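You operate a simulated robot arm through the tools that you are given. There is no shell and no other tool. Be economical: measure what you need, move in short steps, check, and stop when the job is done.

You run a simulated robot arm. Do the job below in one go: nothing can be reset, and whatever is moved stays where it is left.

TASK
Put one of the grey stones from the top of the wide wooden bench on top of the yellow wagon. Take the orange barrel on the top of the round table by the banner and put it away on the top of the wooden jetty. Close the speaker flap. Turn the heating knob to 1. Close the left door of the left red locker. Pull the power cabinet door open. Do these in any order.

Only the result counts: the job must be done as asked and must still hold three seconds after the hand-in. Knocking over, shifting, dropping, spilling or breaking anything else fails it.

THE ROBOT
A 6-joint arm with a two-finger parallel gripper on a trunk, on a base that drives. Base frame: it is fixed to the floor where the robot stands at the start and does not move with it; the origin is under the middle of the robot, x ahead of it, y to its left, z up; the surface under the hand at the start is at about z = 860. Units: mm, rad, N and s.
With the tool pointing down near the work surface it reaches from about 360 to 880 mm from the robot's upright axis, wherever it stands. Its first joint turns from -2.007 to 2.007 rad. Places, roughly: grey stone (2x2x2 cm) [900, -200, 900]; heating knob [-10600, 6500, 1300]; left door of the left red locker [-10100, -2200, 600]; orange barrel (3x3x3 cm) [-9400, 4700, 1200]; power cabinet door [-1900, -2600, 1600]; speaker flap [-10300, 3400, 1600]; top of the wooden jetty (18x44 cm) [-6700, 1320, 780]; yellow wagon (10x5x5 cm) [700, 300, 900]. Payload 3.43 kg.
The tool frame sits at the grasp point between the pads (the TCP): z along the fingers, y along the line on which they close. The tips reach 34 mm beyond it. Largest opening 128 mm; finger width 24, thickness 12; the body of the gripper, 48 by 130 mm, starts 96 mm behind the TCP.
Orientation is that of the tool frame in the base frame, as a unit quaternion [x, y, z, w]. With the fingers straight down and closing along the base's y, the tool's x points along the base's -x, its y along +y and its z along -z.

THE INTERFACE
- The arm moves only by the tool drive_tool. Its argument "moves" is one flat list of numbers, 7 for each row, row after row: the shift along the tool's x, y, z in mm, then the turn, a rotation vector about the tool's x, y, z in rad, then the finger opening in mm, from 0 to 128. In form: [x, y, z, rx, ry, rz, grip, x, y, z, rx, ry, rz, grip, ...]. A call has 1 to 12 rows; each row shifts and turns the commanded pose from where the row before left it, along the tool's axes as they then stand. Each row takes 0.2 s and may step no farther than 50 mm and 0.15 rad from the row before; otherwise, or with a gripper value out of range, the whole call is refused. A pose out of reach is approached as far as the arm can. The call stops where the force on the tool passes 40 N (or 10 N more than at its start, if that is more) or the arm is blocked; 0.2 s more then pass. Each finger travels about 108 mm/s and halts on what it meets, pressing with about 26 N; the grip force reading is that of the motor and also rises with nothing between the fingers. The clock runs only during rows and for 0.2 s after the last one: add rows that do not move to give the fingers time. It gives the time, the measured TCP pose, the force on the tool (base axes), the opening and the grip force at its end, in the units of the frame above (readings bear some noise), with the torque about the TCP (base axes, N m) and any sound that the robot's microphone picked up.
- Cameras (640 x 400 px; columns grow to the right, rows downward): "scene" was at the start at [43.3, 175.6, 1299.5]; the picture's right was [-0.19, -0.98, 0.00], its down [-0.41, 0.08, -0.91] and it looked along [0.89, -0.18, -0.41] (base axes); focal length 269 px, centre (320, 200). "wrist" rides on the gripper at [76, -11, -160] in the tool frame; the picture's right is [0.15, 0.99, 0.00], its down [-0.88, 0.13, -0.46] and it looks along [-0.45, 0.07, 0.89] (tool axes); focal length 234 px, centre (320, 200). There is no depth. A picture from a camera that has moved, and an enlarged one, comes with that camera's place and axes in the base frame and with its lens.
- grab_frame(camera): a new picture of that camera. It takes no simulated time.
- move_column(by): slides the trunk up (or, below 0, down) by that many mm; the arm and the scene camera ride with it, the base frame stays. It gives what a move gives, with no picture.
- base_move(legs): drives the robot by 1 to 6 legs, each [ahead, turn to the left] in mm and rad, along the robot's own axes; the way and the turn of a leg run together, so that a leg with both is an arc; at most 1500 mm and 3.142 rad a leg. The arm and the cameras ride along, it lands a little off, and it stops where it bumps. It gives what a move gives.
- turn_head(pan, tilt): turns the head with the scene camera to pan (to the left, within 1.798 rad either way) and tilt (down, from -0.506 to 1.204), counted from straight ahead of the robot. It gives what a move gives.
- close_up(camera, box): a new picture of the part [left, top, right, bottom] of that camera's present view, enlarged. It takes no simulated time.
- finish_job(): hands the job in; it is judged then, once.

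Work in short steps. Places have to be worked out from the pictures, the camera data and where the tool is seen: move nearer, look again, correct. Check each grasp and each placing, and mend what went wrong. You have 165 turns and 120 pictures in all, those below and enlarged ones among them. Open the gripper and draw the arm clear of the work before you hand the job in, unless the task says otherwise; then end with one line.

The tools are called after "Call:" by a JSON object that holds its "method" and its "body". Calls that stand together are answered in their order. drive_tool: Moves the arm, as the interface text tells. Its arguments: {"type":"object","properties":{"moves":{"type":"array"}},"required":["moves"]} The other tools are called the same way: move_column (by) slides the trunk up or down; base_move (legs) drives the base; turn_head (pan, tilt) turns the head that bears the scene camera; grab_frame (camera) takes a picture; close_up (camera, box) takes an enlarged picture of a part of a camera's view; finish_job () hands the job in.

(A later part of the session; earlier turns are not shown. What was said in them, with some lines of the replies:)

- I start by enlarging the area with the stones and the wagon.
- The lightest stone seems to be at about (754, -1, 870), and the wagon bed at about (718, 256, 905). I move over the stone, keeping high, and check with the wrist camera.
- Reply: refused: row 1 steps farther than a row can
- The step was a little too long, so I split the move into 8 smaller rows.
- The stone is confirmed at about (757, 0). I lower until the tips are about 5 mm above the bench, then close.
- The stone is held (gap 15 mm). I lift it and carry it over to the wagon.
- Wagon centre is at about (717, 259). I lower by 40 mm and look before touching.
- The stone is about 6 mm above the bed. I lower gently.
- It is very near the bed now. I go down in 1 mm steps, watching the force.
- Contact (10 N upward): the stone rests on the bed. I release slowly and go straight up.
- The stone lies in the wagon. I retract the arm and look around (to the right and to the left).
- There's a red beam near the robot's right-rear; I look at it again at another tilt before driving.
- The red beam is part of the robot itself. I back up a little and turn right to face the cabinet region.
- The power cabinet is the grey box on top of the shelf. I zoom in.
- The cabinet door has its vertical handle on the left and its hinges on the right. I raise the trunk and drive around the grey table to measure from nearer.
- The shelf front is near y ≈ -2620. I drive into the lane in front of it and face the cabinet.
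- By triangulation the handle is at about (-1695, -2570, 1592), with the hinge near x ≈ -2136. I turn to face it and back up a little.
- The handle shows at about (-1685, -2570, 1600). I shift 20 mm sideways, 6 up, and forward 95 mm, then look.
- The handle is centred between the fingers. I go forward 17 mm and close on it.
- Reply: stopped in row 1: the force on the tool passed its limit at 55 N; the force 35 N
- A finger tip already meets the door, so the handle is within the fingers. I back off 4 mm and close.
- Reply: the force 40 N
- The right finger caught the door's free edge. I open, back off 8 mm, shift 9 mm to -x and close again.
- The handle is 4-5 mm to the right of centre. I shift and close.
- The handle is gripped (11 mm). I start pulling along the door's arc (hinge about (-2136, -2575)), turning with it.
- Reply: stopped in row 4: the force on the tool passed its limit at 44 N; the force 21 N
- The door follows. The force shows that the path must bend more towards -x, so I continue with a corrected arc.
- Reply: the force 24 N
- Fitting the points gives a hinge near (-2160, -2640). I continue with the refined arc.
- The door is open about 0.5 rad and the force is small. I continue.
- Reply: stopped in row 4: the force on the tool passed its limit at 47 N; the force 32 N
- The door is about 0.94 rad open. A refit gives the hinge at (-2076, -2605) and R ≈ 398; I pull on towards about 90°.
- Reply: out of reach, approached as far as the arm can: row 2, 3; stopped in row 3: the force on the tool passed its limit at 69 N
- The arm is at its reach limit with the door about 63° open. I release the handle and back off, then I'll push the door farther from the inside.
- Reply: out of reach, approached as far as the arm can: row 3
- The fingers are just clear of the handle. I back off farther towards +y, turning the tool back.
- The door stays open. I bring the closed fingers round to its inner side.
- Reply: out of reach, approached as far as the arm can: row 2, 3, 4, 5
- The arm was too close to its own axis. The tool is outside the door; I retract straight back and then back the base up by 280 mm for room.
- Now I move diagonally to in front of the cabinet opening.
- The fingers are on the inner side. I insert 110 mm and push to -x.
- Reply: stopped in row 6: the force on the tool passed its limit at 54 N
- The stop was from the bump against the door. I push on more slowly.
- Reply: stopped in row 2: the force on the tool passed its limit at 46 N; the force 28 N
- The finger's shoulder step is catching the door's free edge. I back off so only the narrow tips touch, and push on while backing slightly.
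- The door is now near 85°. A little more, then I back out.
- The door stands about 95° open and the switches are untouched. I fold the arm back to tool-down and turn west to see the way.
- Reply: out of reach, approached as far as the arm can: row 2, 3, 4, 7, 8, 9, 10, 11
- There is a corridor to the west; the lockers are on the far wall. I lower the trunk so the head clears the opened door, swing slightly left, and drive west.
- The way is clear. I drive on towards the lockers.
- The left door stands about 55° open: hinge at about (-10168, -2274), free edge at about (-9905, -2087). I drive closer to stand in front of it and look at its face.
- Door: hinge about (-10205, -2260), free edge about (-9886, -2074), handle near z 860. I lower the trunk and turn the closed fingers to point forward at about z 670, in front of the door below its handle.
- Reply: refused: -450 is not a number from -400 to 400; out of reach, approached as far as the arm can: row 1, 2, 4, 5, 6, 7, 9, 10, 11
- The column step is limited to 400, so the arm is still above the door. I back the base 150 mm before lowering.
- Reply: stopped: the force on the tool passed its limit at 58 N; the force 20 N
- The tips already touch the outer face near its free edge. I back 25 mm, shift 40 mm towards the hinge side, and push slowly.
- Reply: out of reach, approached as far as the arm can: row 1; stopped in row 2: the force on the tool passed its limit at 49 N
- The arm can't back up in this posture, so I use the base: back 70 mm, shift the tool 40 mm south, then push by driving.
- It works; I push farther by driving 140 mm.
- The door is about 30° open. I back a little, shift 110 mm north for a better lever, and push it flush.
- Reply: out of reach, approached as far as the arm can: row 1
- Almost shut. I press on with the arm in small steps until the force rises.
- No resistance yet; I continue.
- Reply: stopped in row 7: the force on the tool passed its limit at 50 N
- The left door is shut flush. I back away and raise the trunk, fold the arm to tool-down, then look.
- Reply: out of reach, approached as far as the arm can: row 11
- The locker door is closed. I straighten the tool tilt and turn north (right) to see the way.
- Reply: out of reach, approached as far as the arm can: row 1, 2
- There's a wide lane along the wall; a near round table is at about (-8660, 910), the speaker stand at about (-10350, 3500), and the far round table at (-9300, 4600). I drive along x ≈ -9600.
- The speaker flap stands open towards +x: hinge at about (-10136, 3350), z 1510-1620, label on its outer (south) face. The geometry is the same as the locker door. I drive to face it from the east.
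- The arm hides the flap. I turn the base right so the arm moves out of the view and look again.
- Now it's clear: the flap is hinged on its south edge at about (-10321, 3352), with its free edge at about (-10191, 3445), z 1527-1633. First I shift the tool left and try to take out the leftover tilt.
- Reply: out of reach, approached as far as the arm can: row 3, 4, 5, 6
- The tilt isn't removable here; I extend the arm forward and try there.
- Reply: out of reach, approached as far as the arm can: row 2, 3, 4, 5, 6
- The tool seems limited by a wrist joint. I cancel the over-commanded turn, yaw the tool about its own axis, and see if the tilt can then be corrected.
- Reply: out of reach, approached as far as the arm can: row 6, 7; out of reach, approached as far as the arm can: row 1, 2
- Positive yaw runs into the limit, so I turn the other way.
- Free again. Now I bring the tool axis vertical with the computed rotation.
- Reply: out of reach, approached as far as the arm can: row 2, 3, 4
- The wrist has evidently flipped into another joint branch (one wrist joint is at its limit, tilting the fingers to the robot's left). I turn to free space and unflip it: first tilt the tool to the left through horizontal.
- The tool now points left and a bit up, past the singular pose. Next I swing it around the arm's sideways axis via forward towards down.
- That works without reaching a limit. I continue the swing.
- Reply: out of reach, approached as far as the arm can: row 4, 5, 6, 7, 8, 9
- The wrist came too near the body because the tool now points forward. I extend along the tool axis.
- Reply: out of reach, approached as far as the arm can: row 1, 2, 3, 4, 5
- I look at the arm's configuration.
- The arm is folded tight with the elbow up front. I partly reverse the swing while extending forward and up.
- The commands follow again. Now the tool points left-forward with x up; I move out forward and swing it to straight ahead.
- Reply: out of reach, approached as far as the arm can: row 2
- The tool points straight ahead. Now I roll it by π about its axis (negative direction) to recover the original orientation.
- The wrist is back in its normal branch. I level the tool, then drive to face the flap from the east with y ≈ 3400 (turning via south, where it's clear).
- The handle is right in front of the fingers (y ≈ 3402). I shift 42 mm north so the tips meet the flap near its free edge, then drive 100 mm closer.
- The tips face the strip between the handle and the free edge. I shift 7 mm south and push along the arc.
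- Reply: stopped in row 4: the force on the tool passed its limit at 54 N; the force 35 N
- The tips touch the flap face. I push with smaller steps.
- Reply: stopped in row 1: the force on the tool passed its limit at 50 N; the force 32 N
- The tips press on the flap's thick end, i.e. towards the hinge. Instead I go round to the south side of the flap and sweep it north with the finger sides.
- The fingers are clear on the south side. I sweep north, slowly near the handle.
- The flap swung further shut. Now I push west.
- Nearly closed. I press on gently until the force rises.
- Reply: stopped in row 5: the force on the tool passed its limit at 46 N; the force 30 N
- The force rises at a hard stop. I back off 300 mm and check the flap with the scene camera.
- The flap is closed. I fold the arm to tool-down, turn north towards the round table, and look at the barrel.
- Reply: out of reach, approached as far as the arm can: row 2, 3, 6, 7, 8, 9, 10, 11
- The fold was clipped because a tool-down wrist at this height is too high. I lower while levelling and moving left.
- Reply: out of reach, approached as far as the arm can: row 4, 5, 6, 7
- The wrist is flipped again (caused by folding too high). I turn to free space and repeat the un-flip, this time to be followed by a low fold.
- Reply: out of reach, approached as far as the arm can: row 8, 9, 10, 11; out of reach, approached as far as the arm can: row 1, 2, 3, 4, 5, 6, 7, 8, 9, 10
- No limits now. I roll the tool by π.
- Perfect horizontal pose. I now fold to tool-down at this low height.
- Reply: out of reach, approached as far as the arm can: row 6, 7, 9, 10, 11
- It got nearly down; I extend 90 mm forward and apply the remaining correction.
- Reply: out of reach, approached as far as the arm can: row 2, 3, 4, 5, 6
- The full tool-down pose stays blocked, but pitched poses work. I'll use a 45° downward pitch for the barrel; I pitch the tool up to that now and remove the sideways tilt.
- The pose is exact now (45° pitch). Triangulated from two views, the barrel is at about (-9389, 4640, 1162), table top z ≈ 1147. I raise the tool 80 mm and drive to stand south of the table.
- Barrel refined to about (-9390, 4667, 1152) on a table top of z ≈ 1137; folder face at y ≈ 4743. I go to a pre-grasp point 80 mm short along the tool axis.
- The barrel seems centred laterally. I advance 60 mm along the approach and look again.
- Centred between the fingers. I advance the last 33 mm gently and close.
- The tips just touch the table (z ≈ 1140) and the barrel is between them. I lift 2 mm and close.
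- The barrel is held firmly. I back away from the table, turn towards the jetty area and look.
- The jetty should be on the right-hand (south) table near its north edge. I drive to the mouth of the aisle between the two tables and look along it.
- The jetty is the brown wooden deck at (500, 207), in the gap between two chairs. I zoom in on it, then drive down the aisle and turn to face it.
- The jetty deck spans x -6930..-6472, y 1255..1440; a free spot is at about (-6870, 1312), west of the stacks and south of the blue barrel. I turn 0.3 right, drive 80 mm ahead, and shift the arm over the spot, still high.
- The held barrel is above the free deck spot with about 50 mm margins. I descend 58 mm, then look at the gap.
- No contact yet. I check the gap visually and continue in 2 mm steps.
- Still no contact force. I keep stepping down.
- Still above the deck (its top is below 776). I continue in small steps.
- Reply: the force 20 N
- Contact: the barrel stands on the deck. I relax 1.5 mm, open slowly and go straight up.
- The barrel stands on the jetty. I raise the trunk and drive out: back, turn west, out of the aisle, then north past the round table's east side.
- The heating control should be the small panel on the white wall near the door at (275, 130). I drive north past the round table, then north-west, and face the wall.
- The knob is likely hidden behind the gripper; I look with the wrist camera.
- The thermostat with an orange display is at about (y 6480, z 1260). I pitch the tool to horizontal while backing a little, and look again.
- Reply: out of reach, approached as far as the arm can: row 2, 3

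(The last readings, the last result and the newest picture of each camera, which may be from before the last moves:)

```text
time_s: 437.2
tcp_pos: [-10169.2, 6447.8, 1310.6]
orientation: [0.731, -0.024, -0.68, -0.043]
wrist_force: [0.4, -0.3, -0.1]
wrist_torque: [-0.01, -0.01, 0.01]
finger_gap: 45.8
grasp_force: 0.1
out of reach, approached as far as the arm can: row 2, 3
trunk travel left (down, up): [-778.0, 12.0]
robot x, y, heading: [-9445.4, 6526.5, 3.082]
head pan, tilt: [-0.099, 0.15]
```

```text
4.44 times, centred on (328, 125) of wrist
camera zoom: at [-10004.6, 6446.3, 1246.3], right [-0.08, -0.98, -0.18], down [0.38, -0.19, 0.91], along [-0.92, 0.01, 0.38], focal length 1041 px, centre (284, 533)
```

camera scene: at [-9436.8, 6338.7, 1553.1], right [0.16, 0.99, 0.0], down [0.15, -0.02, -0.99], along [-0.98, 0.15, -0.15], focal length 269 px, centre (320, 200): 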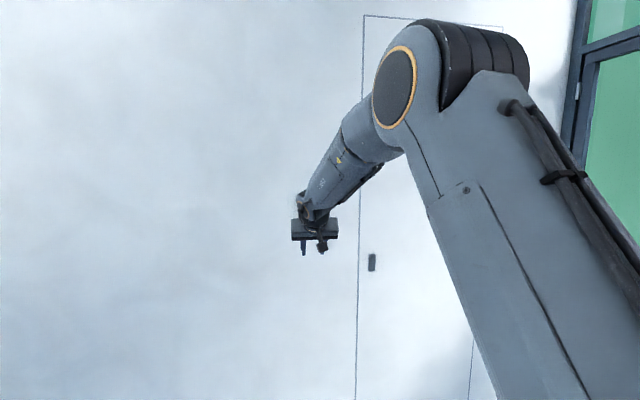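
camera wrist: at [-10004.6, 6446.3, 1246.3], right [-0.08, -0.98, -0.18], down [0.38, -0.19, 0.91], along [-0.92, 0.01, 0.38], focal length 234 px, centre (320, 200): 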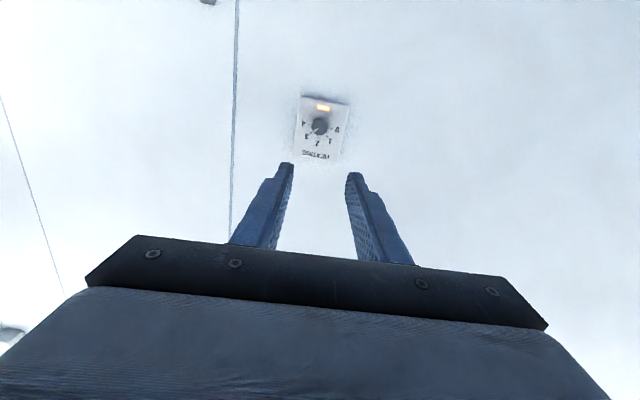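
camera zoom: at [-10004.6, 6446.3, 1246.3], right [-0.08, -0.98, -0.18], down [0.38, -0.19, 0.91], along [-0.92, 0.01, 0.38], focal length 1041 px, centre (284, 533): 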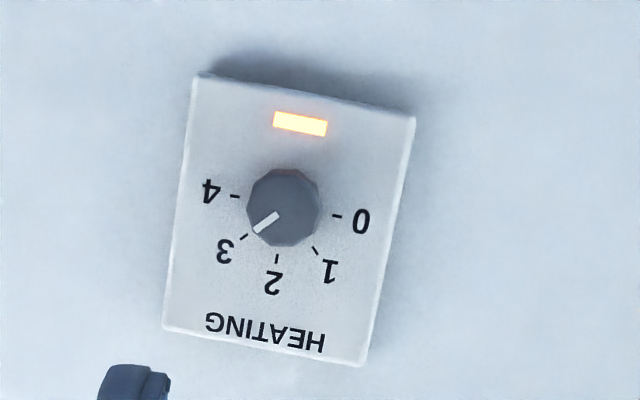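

The knob is at 3; I need it at 1, i.e. a 90° counter-clockwise turn. It's at about (-10615, 6484, 1306), ~42 mm wide. I straighten the tool to -x, pre-roll it by +0.785, open to 80, and drive 350 mm closer.

Call:
{"method": "drive_tool", "body": {"moves": [2, -8, 0, -0.048, -0.035, 0, 60, 2, -8, 0, -0.047, -0.035, 0, 80, 0, 0, 0, 0, 0, 0.131, 80, 0, 0, 0, 0, 0, 0.131, 80, 0, 0, 0, 0, 0, 0.131, 80, 0, 0, 0, 0, 0, 0.131, 80, 0, 0, 0, 0, 0, 0.131, 80, 0, 0, 0, 0, 0, 0.131, 80]}}

Call:
{"method": "base_move", "body": {"legs": [[340, 0]]}}

Call:
{"method": "grab_frame", "body": {"camera": "wrist"}}

```text
time_s: 439.0
tcp_pos: [-10168.0, 6464.7, 1307.9]
orientation: [0.659, -0.262, -0.655, 0.263]
wrist_force: [0.2, -0.2, 0.2]
wrist_torque: [0.01, 0.02, -0.01]
finger_gap: 79.9
grasp_force: 0.1
trunk travel left (down, up): [-778.0, 12.0]
robot x, y, heading: [-9446.5, 6527.4, 3.083]
head pan, tilt: [-0.099, 0.15]
```

```text
time_s: 441.2
tcp_pos: [-10506.8, 6486.5, 1309.3]
orientation: [0.658, -0.264, -0.656, 0.26]
wrist_force: [0.3, -0.3, -0.1]
wrist_torque: [-0.04, -0.01, 0.05]
finger_gap: 79.9
grasp_force: 0.0
trunk travel left (down, up): [-778.0, 12.0]
robot x, y, heading: [-9782.6, 6548.3, 3.078]
head pan, tilt: [-0.099, 0.15]
```

```text
12 pictures are left
camera wrist: at [-10347.7, 6442.8, 1245.2], right [0.0, -0.82, 0.57], down [0.45, 0.51, 0.73], along [-0.89, 0.26, 0.37], focal length 234 px, centre (320, 200)
```

wrist: 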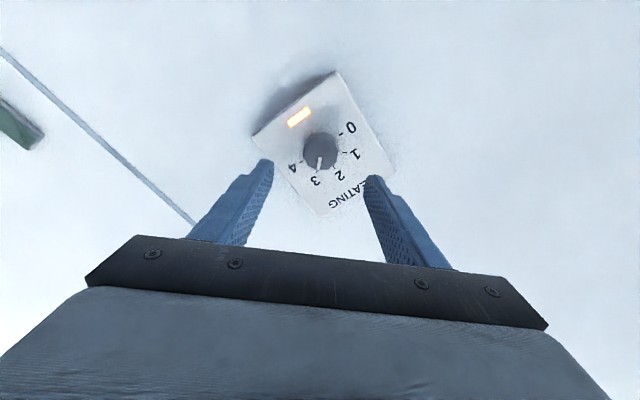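

The tool is aligned with the knob (y 6488, z 1308; face near x -10635). I advance 75 mm and look.

Call:
{"method": "drive_tool", "body": {"moves": [0, 0, 25, 0, 0, 0, 80, 0, 0, 25, 0, 0, 0, 80, 0, 0, 25, 0, 0, 0, 80, 0, 0, 0, 0, 0, 0, 80]}}

Call:
{"method": "grab_frame", "body": {"camera": "wrist"}}

```text
time_s: 442.2
tcp_pos: [-10583.0, 6485.3, 1307.5]
orientation: [0.658, -0.263, -0.655, 0.261]
wrist_force: [0.4, -0.7, -0.1]
wrist_torque: [-0.02, 0.06, 0.0]
finger_gap: 79.9
grasp_force: 0.2
trunk travel left (down, up): [-778.0, 12.0]
robot x, y, heading: [-9784.5, 6548.6, 3.085]
head pan, tilt: [-0.099, 0.15]
```

```text
11 pictures are left
camera wrist: at [-10424.0, 6442.6, 1245.0], right [-0.01, -0.82, 0.57], down [0.45, 0.51, 0.73], along [-0.89, 0.26, 0.37], focal length 234 px, centre (320, 200)
```

wrist: 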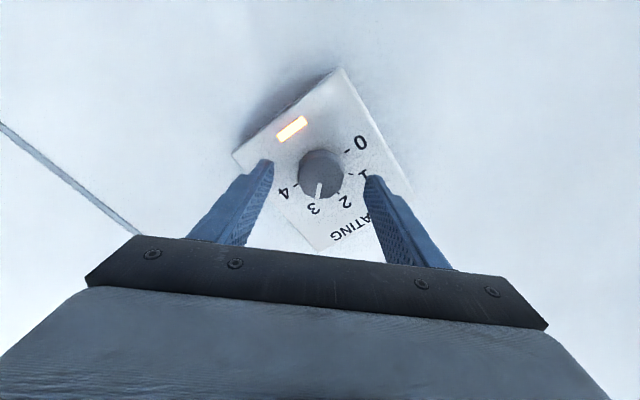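

The knob is centred. I advance slowly until the tips touch the panel.

Call:
{"method": "drive_tool", "body": {"moves": [0, 0, 6, 0, 0, 0, 80, 0, 0, 5, 0, 0, 0, 80, 0, 0, 4, 0, 0, 0, 80, 0, 0, 4, 0, 0, 0, 80, 0, 0, 0, 0, 0, 0, 80]}}

Call:
{"method": "close_up", "body": {"camera": "wrist", "box": [220, 90, 420, 240]}}

```text
time_s: 443.4
tcp_pos: [-10601.9, 6485.4, 1307.7]
orientation: [0.658, -0.265, -0.655, 0.26]
wrist_force: [0.3, -1.3, -0.3]
wrist_torque: [0.0, -0.01, -0.01]
finger_gap: 80.0
grasp_force: 0.0
trunk travel left (down, up): [-778.0, 12.0]
robot x, y, heading: [-9781.6, 6547.5, 3.08]
head pan, tilt: [-0.099, 0.15]
```

```text
2.67 times, centred on (320, 165) of wrist
camera zoom: at [-10442.5, 6442.8, 1244.6], right [-0.01, -0.82, 0.57], down [0.45, 0.51, 0.73], along [-0.89, 0.26, 0.37], focal length 624 px, centre (320, 293)
```

zoom: 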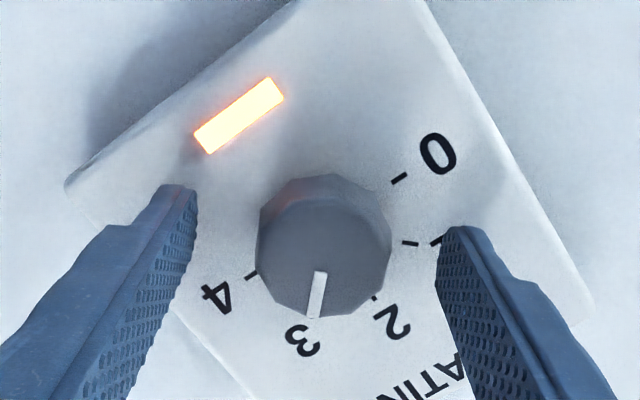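

The tips are beside the knob near its base. I close on it.

Call:
{"method": "drive_tool", "body": {"moves": [0, 0, 0, 0, 0, 0, 60, 0, 0, 0, 0, 0, 0, 45, 0, 0, 0, 0, 0, 0, 30, 0, 0, 0, 0, 0, 0, 24, 0, 0, 0, 0, 0, 0, 24]}}

```text
time_s: 444.6
tcp_pos: [-10601.8, 6485.5, 1307.1]
orientation: [0.658, -0.263, -0.656, 0.261]
wrist_force: [-2.8, -2.2, 2.7]
wrist_torque: [0.03, 0.51, 0.67]
finger_gap: 43.5
grasp_force: 45.8
trunk travel left (down, up): [-778.0, 12.0]
robot x, y, heading: [-9782.7, 6544.7, 3.077]
head pan, tilt: [-0.099, 0.15]
```

Gripped (43.5 mm). I rotate counter-clockwise by half the way and check.

Call:
{"method": "drive_tool", "body": {"moves": [0, 0, 0, 0, 0, -0.131, 24, 0, 0, 0, 0, 0, -0.131, 24, 0, 0, 0, 0, 0, -0.131, 24, 0, 0, 0, 0, 0, -0.131, 24, 0, 0, 0, 0, 0, -0.131, 24, 0, 0, 0, 0, 0, -0.131, 24]}}

Call:
{"method": "close_up", "body": {"camera": "wrist", "box": [220, 90, 420, 240]}}

```text
time_s: 446.0
tcp_pos: [-10601.9, 6486.8, 1307.2]
orientation: [0.708, 0.009, -0.706, -0.011]
wrist_force: [-6.6, -6.8, 12.6]
wrist_torque: [-0.06, 0.0, -0.63]
finger_gap: 43.5
grasp_force: 44.9
trunk travel left (down, up): [-778.0, 12.0]
robot x, y, heading: [-9782.2, 6545.4, 3.083]
head pan, tilt: [-0.099, 0.15]
```

```text
2.67 times, centred on (320, 165) of wrist
camera zoom: at [-10442.4, 6500.1, 1232.2], right [0.0, -0.98, -0.18], down [0.45, -0.16, 0.88], along [-0.89, -0.08, 0.45], focal length 624 px, centre (320, 293)
```

zoom: 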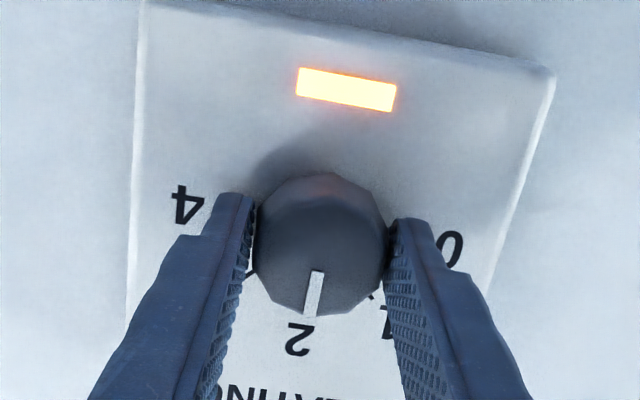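

The knob follows exactly: the pointer is at 2. I rotate the second 45°.

Call:
{"method": "drive_tool", "body": {"moves": [0, 0, 0, 0, 0, -0.131, 24, 0, 0, 0, 0, 0, -0.131, 24, 0, 0, 0, 0, 0, -0.131, 24, 0, 0, 0, 0, 0, -0.131, 24, 0, 0, 0, 0, 0, -0.131, 24, 0, 0, 0, 0, 0, -0.131, 24, 0, 0, 0, 0, 0, 0, 24]}}

Call:
{"method": "close_up", "body": {"camera": "wrist", "box": [220, 90, 420, 240]}}

```text
time_s: 447.6
tcp_pos: [-10600.9, 6485.5, 1307.3]
orientation: [0.651, 0.28, -0.648, -0.281]
wrist_force: [-11.8, -2.9, 14.0]
wrist_torque: [-0.01, 0.95, -0.48]
finger_gap: 43.7
grasp_force: 45.7
trunk travel left (down, up): [-778.0, 12.0]
robot x, y, heading: [-9782.7, 6547.5, 3.079]
head pan, tilt: [-0.099, 0.15]
```

```text
2.67 times, centred on (320, 165) of wrist
camera zoom: at [-10442.2, 6549.7, 1264.0], right [0.0, -0.57, -0.82], down [0.45, -0.73, 0.51], along [-0.89, -0.37, 0.26], focal length 624 px, centre (320, 293)
```

zoom: 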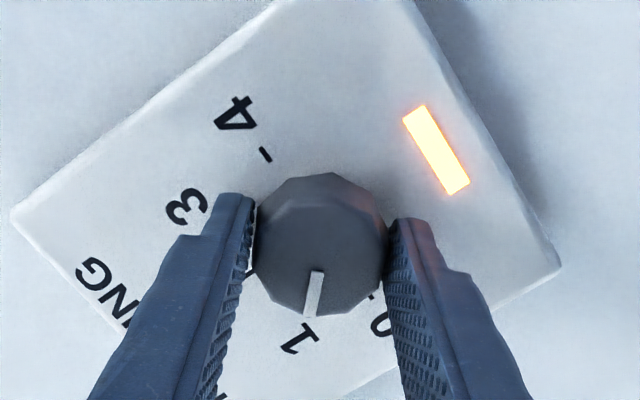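

The pointer is at 1. I release, back off straight, and check.

Call:
{"method": "drive_tool", "body": {"moves": [0, 0, 0, 0, 0, 0, 50, 0, 0, 0, 0, 0, 0, 70, 0, 0, 0, 0, 0, 0, 90, 0, 0, -15, 0, 0, 0, 90, 0, 0, -25, 0, 0, 0, 90, 0, 0, -35, 0, 0, 0, 90]}}

Call:
{"method": "base_move", "body": {"legs": [[-400, 0]]}}

Call:
{"method": "close_up", "body": {"camera": "wrist", "box": [270, 80, 370, 180]}}

```text
time_s: 449.0
tcp_pos: [-10526.9, 6486.5, 1307.4]
orientation: [0.652, 0.279, -0.648, -0.279]
wrist_force: [0.0, -0.1, -0.9]
wrist_torque: [0.0, 0.07, 0.02]
finger_gap: 90.1
grasp_force: 0.0
trunk travel left (down, up): [-778.0, 12.0]
robot x, y, heading: [-9784.7, 6549.5, 3.076]
head pan, tilt: [-0.099, 0.15]
```

```text
time_s: 451.5
tcp_pos: [-10120.9, 6464.9, 1305.9]
orientation: [0.652, 0.278, -0.647, -0.281]
wrist_force: [-0.1, 0.5, -0.4]
wrist_torque: [-0.01, 0.0, 0.0]
finger_gap: 89.6
grasp_force: 0.0
trunk travel left (down, up): [-778.0, 12.0]
robot x, y, heading: [-9379.9, 6523.2, 3.074]
head pan, tilt: [-0.099, 0.15]
```

```text
4.00 times, centred on (320, 130) of wrist
camera zoom: at [-9961.5, 6527.2, 1263.5], right [0.0, -0.57, -0.82], down [0.45, -0.73, 0.51], along [-0.89, -0.37, 0.26], focal length 937 px, centre (320, 480)
```

zoom: 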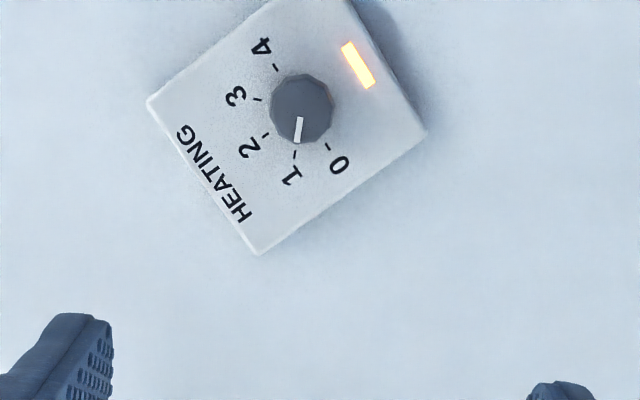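

The knob points at 1, the gripper is open and the arm is clear. All six items are done, so I hand in.

Call:
{"method": "finish_job", "body": {}}

```text
The job is handed in.
```

I did all six items and handed the job in: a grey stone lies on the yellow wagon, and the orange barrel stands on the jetty. The speaker flap and the left door of the left red locker are closed, the heating knob is at 1, and the power cabinet door is open about 95°.
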